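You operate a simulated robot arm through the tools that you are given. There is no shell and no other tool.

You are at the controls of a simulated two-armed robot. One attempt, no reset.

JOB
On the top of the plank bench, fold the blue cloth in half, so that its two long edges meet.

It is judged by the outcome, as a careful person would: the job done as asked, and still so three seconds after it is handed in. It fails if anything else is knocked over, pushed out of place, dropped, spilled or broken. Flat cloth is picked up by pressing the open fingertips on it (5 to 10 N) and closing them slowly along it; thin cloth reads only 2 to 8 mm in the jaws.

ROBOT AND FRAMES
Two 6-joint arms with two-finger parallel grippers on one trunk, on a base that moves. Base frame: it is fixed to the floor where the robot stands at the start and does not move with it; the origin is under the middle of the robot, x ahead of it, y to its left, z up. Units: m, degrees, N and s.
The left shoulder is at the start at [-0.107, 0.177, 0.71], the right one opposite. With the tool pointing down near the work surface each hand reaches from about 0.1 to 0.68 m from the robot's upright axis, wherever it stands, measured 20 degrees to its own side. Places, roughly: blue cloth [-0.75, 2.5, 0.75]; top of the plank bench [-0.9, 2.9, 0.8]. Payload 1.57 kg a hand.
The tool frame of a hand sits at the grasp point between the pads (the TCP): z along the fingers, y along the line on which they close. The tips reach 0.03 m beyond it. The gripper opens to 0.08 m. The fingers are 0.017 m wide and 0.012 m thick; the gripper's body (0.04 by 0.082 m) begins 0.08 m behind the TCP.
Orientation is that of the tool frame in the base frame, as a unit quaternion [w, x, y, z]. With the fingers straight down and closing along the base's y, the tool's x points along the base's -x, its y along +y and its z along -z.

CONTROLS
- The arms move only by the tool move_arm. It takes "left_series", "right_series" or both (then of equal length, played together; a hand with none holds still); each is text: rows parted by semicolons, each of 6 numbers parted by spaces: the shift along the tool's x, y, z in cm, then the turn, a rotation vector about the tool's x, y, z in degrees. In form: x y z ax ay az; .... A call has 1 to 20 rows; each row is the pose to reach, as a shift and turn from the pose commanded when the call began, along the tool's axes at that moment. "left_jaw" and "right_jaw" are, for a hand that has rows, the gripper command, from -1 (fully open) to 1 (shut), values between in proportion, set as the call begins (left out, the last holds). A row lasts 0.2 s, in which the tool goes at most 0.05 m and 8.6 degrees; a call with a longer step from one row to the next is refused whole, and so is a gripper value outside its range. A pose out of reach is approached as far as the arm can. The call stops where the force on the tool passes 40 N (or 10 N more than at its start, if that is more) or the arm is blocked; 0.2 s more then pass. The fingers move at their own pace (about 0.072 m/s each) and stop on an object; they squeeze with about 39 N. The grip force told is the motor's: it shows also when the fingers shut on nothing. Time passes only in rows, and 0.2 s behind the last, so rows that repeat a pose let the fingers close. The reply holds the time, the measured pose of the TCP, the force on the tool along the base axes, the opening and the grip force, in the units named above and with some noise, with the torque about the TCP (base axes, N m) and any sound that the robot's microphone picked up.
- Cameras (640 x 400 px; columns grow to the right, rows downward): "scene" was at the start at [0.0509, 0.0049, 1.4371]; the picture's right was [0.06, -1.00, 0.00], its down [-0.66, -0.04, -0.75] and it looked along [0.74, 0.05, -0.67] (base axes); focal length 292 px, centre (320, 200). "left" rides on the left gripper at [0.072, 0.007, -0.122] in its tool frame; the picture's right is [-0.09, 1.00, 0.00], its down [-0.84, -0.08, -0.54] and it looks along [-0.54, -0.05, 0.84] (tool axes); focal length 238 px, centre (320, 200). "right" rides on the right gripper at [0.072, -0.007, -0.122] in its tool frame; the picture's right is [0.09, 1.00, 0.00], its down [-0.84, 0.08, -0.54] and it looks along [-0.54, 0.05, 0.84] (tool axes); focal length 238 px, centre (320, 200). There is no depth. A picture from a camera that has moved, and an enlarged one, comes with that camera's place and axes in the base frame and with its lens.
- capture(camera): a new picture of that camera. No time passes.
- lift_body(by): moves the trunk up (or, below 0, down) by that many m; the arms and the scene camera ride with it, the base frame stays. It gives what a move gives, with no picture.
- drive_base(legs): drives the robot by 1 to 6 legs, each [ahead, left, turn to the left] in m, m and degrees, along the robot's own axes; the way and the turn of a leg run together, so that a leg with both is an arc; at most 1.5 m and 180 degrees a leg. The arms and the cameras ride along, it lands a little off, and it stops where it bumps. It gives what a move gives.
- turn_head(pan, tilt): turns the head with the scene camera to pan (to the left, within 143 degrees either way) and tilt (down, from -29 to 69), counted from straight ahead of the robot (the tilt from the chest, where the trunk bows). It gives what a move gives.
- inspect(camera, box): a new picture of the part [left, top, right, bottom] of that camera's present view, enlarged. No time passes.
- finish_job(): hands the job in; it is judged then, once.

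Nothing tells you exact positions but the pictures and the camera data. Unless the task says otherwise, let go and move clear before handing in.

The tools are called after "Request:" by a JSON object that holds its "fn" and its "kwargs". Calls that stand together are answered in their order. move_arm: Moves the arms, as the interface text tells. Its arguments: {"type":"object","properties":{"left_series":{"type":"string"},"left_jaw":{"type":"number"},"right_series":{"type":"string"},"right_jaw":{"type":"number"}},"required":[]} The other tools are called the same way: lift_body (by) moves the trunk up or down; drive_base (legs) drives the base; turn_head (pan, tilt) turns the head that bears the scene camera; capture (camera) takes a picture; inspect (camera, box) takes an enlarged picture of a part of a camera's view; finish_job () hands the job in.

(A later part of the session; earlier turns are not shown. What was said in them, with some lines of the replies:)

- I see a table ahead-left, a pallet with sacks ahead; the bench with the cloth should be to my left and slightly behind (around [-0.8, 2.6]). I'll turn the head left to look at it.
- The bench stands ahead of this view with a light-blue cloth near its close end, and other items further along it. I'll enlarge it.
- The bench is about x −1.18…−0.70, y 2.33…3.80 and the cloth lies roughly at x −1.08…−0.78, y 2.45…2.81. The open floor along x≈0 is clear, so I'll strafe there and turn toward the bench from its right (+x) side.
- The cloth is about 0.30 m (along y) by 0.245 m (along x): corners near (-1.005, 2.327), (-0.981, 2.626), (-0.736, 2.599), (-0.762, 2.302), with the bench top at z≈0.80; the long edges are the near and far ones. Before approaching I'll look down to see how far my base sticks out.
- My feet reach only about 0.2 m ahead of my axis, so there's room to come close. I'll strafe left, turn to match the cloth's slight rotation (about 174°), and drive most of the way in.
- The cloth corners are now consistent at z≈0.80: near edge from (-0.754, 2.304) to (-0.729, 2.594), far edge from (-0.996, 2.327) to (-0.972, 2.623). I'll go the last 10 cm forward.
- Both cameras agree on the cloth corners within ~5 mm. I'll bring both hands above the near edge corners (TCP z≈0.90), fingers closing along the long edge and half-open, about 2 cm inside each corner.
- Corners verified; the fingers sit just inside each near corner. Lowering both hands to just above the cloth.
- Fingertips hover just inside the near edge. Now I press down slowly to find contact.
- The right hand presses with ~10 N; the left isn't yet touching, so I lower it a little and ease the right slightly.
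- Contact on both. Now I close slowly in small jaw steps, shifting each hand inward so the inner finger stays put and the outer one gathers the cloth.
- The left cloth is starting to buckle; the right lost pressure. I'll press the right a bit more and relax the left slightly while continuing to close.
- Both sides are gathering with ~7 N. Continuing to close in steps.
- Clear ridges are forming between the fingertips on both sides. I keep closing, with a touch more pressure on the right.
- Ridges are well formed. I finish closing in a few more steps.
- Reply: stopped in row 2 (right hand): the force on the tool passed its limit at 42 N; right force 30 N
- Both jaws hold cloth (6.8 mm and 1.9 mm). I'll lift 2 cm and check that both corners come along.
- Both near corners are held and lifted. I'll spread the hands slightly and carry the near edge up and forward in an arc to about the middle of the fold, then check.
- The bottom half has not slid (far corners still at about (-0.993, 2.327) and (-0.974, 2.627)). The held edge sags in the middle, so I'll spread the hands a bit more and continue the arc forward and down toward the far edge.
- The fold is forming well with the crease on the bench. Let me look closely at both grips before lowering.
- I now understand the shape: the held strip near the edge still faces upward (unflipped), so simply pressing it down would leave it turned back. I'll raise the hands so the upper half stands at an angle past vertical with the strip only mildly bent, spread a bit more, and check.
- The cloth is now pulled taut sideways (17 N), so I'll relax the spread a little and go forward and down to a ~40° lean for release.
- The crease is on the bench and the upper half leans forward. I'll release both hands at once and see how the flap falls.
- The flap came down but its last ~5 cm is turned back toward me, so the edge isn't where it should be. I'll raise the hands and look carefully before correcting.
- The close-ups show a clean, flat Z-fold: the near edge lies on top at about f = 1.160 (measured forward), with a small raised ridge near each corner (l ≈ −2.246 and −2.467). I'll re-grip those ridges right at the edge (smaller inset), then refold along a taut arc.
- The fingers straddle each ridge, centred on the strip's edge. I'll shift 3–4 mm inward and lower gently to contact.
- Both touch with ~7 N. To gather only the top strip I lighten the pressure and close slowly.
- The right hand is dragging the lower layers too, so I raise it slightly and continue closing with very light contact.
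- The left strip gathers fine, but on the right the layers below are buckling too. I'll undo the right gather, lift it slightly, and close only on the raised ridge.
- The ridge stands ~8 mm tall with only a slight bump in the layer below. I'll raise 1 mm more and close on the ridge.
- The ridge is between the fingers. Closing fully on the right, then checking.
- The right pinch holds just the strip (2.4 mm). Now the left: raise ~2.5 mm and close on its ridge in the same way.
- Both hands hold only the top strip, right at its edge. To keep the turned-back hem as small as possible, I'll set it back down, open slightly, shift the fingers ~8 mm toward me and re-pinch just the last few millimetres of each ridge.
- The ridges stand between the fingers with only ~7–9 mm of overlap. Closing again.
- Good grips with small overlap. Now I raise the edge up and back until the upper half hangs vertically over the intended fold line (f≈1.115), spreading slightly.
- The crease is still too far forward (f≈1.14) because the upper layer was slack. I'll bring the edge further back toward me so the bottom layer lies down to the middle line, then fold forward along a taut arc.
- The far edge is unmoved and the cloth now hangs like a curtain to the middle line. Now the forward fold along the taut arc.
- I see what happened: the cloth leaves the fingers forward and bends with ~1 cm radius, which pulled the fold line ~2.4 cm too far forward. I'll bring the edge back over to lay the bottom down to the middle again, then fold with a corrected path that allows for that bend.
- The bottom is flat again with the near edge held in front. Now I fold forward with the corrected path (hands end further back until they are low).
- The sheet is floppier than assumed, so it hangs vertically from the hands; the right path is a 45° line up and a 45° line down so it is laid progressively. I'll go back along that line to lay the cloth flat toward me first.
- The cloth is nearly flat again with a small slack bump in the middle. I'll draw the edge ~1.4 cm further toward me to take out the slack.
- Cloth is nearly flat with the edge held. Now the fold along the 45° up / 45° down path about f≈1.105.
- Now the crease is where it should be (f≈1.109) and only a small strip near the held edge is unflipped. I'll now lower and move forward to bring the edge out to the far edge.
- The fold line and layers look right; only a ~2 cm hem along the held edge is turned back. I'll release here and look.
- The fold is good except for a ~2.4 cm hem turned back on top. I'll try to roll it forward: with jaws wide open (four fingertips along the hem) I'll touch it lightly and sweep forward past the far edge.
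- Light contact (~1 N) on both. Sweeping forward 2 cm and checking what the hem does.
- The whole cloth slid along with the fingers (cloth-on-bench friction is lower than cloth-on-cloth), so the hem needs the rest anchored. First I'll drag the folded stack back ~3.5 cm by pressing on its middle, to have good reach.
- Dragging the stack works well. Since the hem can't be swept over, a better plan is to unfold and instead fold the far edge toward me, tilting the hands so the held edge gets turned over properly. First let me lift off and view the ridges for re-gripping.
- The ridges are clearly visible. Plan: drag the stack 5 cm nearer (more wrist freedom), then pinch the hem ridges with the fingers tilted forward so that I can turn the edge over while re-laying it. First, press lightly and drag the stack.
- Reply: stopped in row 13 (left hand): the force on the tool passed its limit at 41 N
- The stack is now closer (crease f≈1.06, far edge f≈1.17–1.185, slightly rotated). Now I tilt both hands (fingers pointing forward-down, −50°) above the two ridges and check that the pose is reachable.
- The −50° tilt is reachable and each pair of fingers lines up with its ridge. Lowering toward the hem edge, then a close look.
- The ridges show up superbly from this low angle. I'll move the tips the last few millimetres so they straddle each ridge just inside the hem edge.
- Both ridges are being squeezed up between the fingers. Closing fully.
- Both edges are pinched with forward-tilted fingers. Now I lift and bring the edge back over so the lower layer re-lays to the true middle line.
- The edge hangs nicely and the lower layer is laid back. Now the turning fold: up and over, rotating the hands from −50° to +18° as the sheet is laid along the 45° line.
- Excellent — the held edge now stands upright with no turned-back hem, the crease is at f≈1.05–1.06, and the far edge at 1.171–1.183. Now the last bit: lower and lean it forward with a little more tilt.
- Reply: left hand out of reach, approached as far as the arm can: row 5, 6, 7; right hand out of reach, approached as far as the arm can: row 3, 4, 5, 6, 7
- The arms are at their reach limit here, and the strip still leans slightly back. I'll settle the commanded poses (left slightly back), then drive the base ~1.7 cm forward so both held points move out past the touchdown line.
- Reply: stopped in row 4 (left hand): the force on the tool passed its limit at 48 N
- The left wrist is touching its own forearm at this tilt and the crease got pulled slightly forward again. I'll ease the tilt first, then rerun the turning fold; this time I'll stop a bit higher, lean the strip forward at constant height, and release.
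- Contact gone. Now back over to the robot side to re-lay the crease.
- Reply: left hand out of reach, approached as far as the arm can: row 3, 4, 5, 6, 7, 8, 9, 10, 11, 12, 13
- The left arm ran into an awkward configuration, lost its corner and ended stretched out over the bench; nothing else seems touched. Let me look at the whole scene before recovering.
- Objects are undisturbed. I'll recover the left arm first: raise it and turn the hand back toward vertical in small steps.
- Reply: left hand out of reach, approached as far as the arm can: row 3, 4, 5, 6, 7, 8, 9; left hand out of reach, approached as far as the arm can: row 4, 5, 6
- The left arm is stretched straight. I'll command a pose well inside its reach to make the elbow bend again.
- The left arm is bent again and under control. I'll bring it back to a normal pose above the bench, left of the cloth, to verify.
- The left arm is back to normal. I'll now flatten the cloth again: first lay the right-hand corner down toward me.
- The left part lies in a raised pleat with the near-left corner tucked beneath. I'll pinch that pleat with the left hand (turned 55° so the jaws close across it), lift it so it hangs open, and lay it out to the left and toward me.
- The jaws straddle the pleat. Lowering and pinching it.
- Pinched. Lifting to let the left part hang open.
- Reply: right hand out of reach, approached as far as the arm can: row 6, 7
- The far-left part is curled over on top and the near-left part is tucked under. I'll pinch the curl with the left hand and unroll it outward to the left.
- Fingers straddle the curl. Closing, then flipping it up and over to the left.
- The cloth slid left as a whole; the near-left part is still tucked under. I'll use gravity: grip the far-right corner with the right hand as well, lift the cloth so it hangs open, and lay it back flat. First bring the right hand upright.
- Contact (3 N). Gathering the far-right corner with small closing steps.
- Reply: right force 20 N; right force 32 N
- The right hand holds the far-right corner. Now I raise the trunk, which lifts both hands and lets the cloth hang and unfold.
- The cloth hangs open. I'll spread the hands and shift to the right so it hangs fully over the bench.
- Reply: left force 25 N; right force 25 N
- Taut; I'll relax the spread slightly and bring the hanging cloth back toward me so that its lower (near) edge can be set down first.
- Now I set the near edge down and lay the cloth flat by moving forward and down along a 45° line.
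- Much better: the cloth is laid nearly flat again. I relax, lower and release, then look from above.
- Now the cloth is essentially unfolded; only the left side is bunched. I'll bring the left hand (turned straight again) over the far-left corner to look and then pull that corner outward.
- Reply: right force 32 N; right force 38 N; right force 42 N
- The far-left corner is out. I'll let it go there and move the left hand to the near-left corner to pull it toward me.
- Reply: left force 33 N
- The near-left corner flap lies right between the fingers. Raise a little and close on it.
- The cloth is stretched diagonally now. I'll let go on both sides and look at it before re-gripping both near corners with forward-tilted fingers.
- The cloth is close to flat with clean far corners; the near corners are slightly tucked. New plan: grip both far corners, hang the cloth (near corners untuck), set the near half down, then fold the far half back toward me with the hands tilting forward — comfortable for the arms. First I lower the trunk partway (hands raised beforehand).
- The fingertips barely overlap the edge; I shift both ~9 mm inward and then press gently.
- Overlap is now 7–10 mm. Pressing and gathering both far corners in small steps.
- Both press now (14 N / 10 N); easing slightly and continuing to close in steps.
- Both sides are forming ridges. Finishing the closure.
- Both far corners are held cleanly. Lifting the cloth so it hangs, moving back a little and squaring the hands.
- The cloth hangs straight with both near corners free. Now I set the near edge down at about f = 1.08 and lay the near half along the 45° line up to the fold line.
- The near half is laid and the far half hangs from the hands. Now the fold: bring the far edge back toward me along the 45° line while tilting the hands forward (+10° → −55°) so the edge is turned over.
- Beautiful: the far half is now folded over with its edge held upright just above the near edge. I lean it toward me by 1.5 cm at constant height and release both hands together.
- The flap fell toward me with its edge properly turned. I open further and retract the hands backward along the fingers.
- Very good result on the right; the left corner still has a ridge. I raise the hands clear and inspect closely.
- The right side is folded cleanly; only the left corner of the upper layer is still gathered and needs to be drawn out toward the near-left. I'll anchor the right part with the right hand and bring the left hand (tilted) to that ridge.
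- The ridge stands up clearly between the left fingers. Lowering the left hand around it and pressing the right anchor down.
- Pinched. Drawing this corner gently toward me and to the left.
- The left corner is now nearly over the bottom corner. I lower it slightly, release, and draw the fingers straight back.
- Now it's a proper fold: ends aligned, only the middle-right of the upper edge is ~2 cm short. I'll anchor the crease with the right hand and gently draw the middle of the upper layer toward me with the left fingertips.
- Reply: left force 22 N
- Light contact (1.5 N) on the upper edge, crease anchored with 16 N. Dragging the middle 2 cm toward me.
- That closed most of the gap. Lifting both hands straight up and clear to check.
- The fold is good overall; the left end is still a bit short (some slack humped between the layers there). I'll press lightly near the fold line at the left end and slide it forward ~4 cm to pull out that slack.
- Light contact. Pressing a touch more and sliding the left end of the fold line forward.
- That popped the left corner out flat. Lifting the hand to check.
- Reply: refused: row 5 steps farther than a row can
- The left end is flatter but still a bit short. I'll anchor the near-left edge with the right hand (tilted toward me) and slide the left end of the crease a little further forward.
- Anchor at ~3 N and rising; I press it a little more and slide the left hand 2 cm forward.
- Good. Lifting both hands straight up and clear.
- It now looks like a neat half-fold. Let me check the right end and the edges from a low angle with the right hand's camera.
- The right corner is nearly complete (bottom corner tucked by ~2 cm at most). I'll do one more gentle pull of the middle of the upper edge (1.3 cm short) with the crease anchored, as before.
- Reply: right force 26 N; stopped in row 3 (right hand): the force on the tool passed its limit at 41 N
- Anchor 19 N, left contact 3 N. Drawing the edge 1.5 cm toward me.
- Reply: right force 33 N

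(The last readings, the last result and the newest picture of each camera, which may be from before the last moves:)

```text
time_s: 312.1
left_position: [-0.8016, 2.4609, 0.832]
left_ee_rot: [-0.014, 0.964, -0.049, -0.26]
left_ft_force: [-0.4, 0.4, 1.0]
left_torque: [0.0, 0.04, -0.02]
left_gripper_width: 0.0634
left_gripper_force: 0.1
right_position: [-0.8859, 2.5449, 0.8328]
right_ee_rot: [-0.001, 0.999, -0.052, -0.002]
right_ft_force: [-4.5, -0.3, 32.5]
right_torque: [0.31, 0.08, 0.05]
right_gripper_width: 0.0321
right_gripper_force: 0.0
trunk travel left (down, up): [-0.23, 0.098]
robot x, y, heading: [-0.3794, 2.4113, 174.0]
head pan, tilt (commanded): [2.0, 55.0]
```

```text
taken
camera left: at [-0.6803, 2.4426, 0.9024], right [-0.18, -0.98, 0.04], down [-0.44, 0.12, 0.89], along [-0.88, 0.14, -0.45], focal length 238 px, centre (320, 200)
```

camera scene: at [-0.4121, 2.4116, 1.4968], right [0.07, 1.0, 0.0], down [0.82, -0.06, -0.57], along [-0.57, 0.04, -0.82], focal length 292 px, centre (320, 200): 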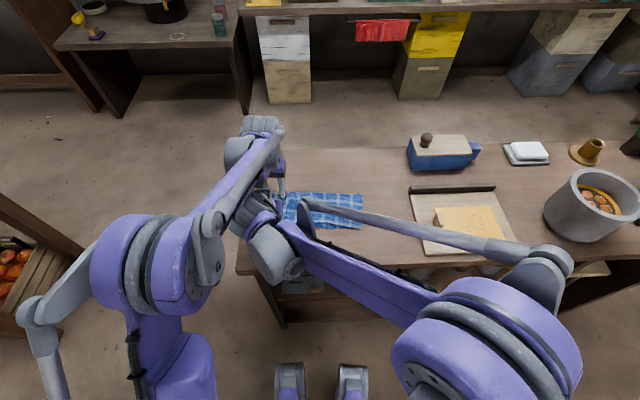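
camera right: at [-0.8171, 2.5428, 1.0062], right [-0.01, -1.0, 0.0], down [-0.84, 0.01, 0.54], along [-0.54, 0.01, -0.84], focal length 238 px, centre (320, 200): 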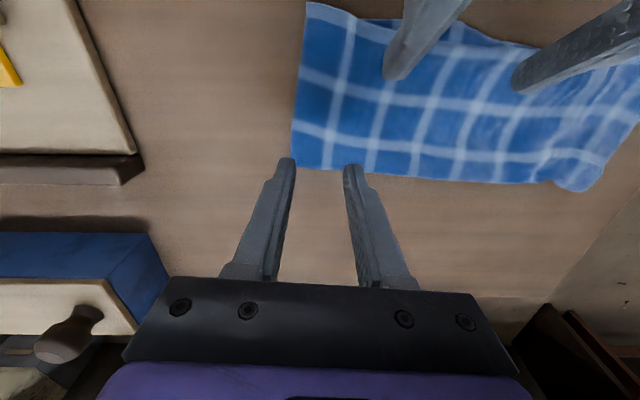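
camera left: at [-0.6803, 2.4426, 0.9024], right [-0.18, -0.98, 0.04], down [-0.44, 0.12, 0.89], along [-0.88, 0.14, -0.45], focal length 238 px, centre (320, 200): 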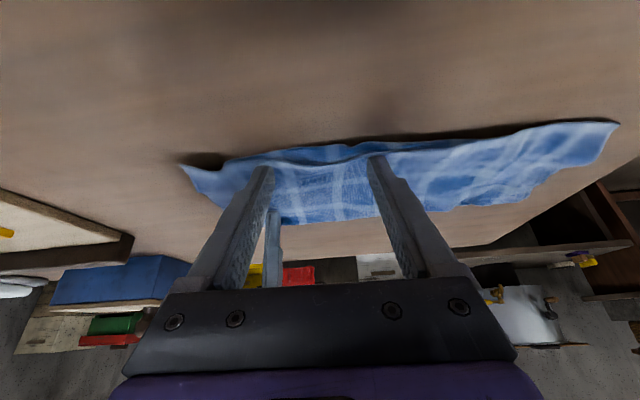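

The edges now coincide closely in the middle. Lifting both hands straight up and away.

Request:
{"fn": "move_arm", "kwargs": {"left_series": "-0.75 0 -1.3 0 0 0; -1.5 0 -2.6 0 0 0; -2.75 0.3 -4.76 0 0 0; -4.0 2 -6.9 0 0 0; -4.5 5.5 -7.8 0 0 0; -4.5 9.5 -7.8 0 0 0; -4.5 13.5 -7.8 0 0 0; -4.5 17.5 -7.8 0 0 0; -4.5 21.5 -7.8 0 0 0; -4.5 25.5 -7.8 0 0 0", "right_series": "0 0 -1.5 0 0 0; 0 0 -3 0 0 0; 0 0 -5 0 0 0; 0 -1 -7.5 0 0 0; 0 -3 -10 0 0 0; 0 -6 -11 0 0 0; 0 -9 -11 0 0 0; 0 -12 -11 0 0 0; 0 -12 -11 0 0 0; 0 -12 -11 0 0 0"}}

Request:
{"fn": "inspect", "kwargs": {"camera": "scene", "box": [250, 175, 380, 245]}}

Request:
{"fn": "inspect", "kwargs": {"camera": "scene", "box": [250, 185, 315, 240]}}

Request:
{"fn": "inspect", "kwargs": {"camera": "scene", "box": [310, 185, 375, 240]}}

```text
time_s: 314.3
left_position: [-0.829, 2.2074, 0.9234]
left_ee_rot: [-0.014, 0.964, -0.05, -0.26]
left_ft_force: [0.4, 0.5, -0.3]
left_torque: [-0.02, -0.04, -0.01]
left_gripper_width: 0.0643
left_gripper_force: 0.1
right_position: [-0.8722, 2.664, 0.9413]
right_ee_rot: [-0.001, 0.999, -0.052, -0.001]
right_ft_force: [0.4, -0.2, -0.6]
right_torque: [0.04, 0.01, -0.04]
right_gripper_width: 0.032
right_gripper_force: 0.1
trunk travel left (down, up): [-0.23, 0.098]
robot x, y, heading: [-0.3831, 2.412, 174.1]
head pan, tilt (commanded): [2.0, 55.0]
```

```text
4.92 times, centred on (315, 210) of scene
camera zoom: at [-0.4127, 2.4112, 1.4968], right [0.07, 1.0, 0.0], down [0.82, -0.06, -0.57], along [-0.57, 0.04, -0.82], focal length 1435 px, centre (345, 151)
```

zoom: 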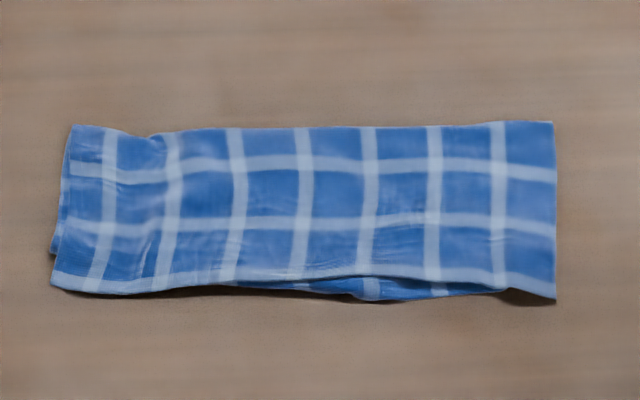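

```text
7.27 times, centred on (282, 212) of scene
camera zoom: at [-0.4127, 2.4112, 1.4968], right [0.07, 1.0, 0.0], down [0.82, -0.06, -0.57], along [-0.57, 0.04, -0.82], focal length 2120 px, centre (593, 109)
```

zoom: 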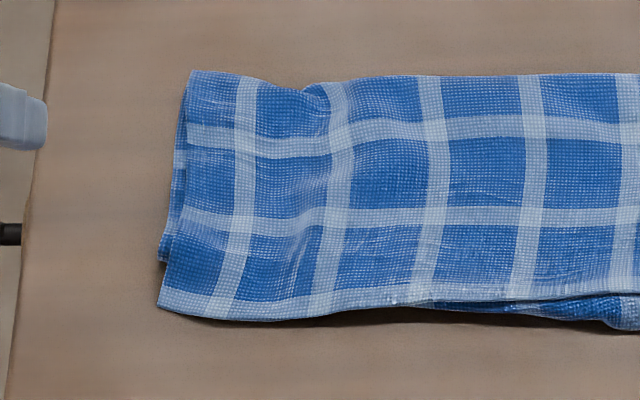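

```text
7.27 times, centred on (342, 212) of scene
camera zoom: at [-0.4127, 2.4112, 1.4968], right [0.07, 1.0, 0.0], down [0.82, -0.06, -0.57], along [-0.57, 0.04, -0.82], focal length 2120 px, centre (156, 109)
```

zoom: 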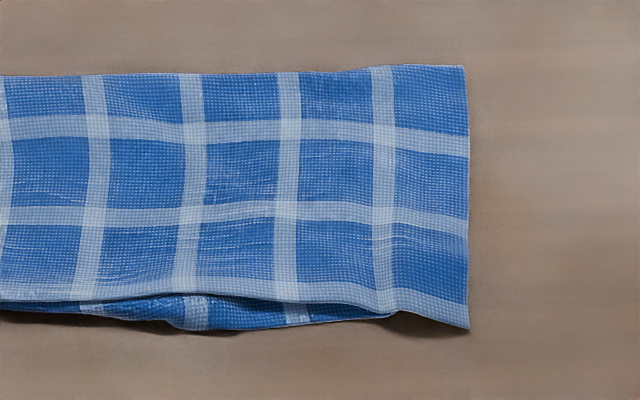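

The cloth is folded in half with its long edges together within about 1–2 cm. I move both hands up and back, clear of the bench, and check the surroundings.

Request:
{"fn": "move_arm", "kwargs": {"left_series": "0.4 0.5 -1.4 0 3 0; 0.8 1.0 -2.8 0 6 0; 1.1 1.5 -4.1 0 9 0; 1.5 2 -5.5 0 12 0; 1.9 2.5 -6.9 0 15 0; 2.2 3 -8.2 0 20 0; 2.6 3 -9.6 0 25 0; 2.93 3 -10.93 0 30 0", "right_series": "0 0 -2 0 0 0; 1 0 -4 0 0 0; 2.5 0 -6 0 0 0; 4.5 0 -8 0 0 0; 7 0 -9 0 0 0; 10 0 -10 0 0 0; 13 0 -10 0 0 0; 15 0 -10 0 0 0"}}

Request:
{"fn": "turn_head", "kwargs": {"pan": -10, "tilt": 42}}

Request:
{"fn": "capture", "kwargs": {"camera": "scene"}}

```text
time_s: 316.1
left_position: [-0.7526, 2.1678, 1.002]
left_ee_rot: [-0.002, 0.999, -0.052, -0.001]
left_ft_force: [0.3, -0.5, 0.3]
left_torque: [0.0, -0.01, 0.0]
left_gripper_width: 0.0641
left_gripper_force: 0.0
right_position: [-0.7247, 2.6475, 1.0413]
right_ee_rot: [0.0, 0.999, -0.052, -0.001]
right_ft_force: [-0.6, 0.1, -1.0]
right_torque: [-0.02, -0.01, 0.0]
right_gripper_width: 0.0319
right_gripper_force: 0.1
trunk travel left (down, up): [-0.23, 0.098]
robot x, y, heading: [-0.3796, 2.4114, 173.9]
head pan, tilt (commanded): [2.0, 55.0]
```

```text
time_s: 316.9
left_position: [-0.7518, 2.167, 1.0015]
left_ee_rot: [-0.001, 0.999, -0.051, -0.001]
left_ft_force: [-0.3, -0.3, -0.1]
left_torque: [0.0, 0.0, 0.01]
left_gripper_width: 0.064
left_gripper_force: 0.0
right_position: [-0.7259, 2.6485, 1.0409]
right_ee_rot: [0.001, 0.999, -0.051, -0.001]
right_ft_force: [-0.1, -0.4, -0.3]
right_torque: [0.03, 0.03, 0.01]
right_gripper_width: 0.0319
right_gripper_force: 0.1
trunk travel left (down, up): [-0.23, 0.098]
robot x, y, heading: [-0.3776, 2.408, 173.8]
head pan, tilt (commanded): [-10.0, 42.0]
```

```text
taken
camera scene: at [-0.421, 2.4294, 1.5145], right [0.27, 0.96, 0.0], down [0.64, -0.18, -0.74], along [-0.71, 0.2, -0.67], focal length 292 px, centre (320, 200)
```

scene: 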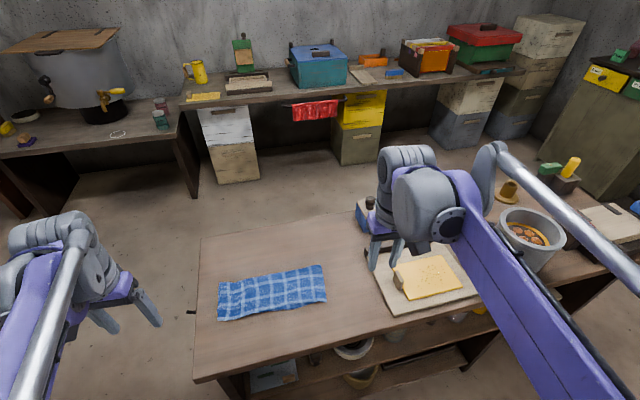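

All other items are in place and the cloth lies neatly folded. I back the robot off a little so the arms are fully clear, then take a final look.

Request:
{"fn": "drive_base", "kwargs": {"legs": [[-0.35, 0, 0]]}}

Request:
{"fn": "turn_head", "kwargs": {"pan": 0, "tilt": 42}}

Request:
{"fn": "capture", "kwargs": {"camera": "scene"}}

Request:
{"fn": "inspect", "kwargs": {"camera": "scene", "box": [240, 160, 380, 260]}}

```text
time_s: 319.1
left_position: [-0.4045, 2.133, 1.0014]
left_ee_rot: [-0.001, 0.999, -0.052, -0.002]
left_ft_force: [0.4, 0.0, 0.5]
left_torque: [-0.02, 0.01, 0.01]
left_gripper_width: 0.0643
left_gripper_force: 0.1
right_position: [-0.3782, 2.6125, 1.0411]
right_ee_rot: [0.0, 0.999, -0.052, 0.0]
right_ft_force: [0.9, 0.6, 0.5]
right_torque: [0.01, -0.01, 0.02]
right_gripper_width: 0.0323
right_gripper_force: 0.0
trunk travel left (down, up): [-0.23, 0.098]
robot x, y, heading: [-0.0308, 2.3776, 173.8]
head pan, tilt (commanded): [-10.0, 42.0]
```

```text
time_s: 319.9
left_position: [-0.4053, 2.1338, 1.0011]
left_ee_rot: [-0.001, 0.999, -0.052, -0.001]
left_ft_force: [0.3, 0.4, 0.5]
left_torque: [-0.01, -0.01, 0.03]
left_gripper_width: 0.0639
left_gripper_force: 0.1
right_position: [-0.3781, 2.6127, 1.0409]
right_ee_rot: [0.0, 0.999, -0.052, -0.001]
right_ft_force: [-0.5, 0.2, -0.2]
right_torque: [0.0, 0.0, 0.01]
right_gripper_width: 0.0323
right_gripper_force: 0.0
trunk travel left (down, up): [-0.23, 0.098]
robot x, y, heading: [-0.0313, 2.3731, 173.9]
head pan, tilt (commanded): [0.0, 42.0]
```

```text
taken
camera scene: at [-0.0764, 2.3791, 1.5145], right [0.11, 0.99, 0.0], down [0.67, -0.07, -0.74], along [-0.74, 0.08, -0.67], focal length 292 px, centre (320, 200)
```

scene: 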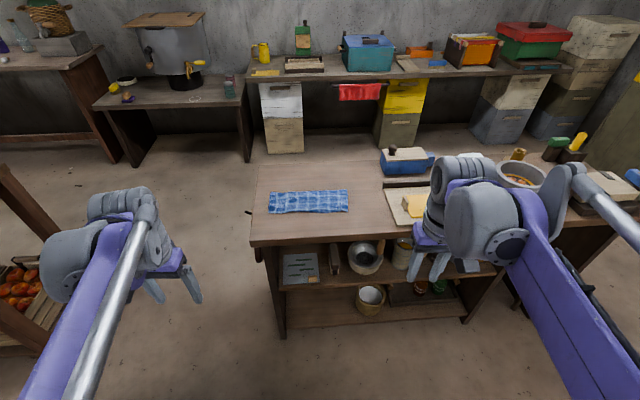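

```text
4.00 times, centred on (310, 210) of scene
camera zoom: at [-0.0764, 2.3791, 1.5145], right [0.11, 0.99, 0.0], down [0.67, -0.07, -0.74], along [-0.74, 0.08, -0.67], focal length 1166 px, centre (360, 160)
```

zoom: 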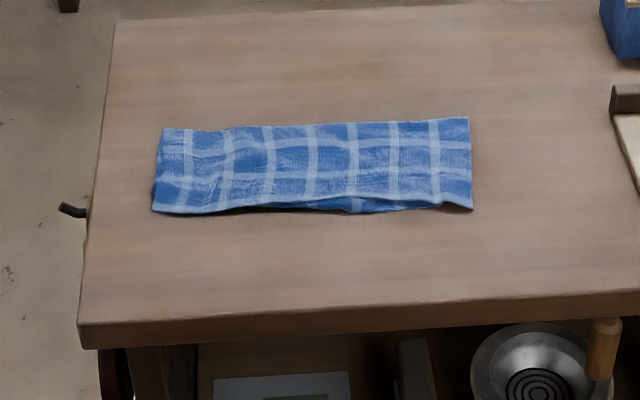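

The blue cloth is folded in half on the bench, and both hands have let go and are well clear. Its two long edges lie together to within about 1–3 cm. The worst spot is the near-right corner, where about 2–3 cm of the bottom layer is still tucked under. Everything else is where it was, so I'm handing the job in.

Request:
{"fn": "finish_job", "kwargs": {}}

```text
The job is handed in.
```

I folded the blue cloth in half on the plank bench, with its two long edges together, and handed the job in.

- **Edges:** The edges are within about 1 cm along most of their length and up to about 2 cm at the left end. All of these are estimates from the camera pictures.
- **Near-right corner:** About 2–3 cm of the bottom layer is still tucked under. I left it because fixing it meant lifting that end of the fold.
- **Position:** The cloth lies a little to the left of where it started, because I had to shift and lay it out again after an earlier fold came apart.
- **Everything else:** The final pictures show no other object moved or knocked over. The hands are open and the robot has backed away from the bench.
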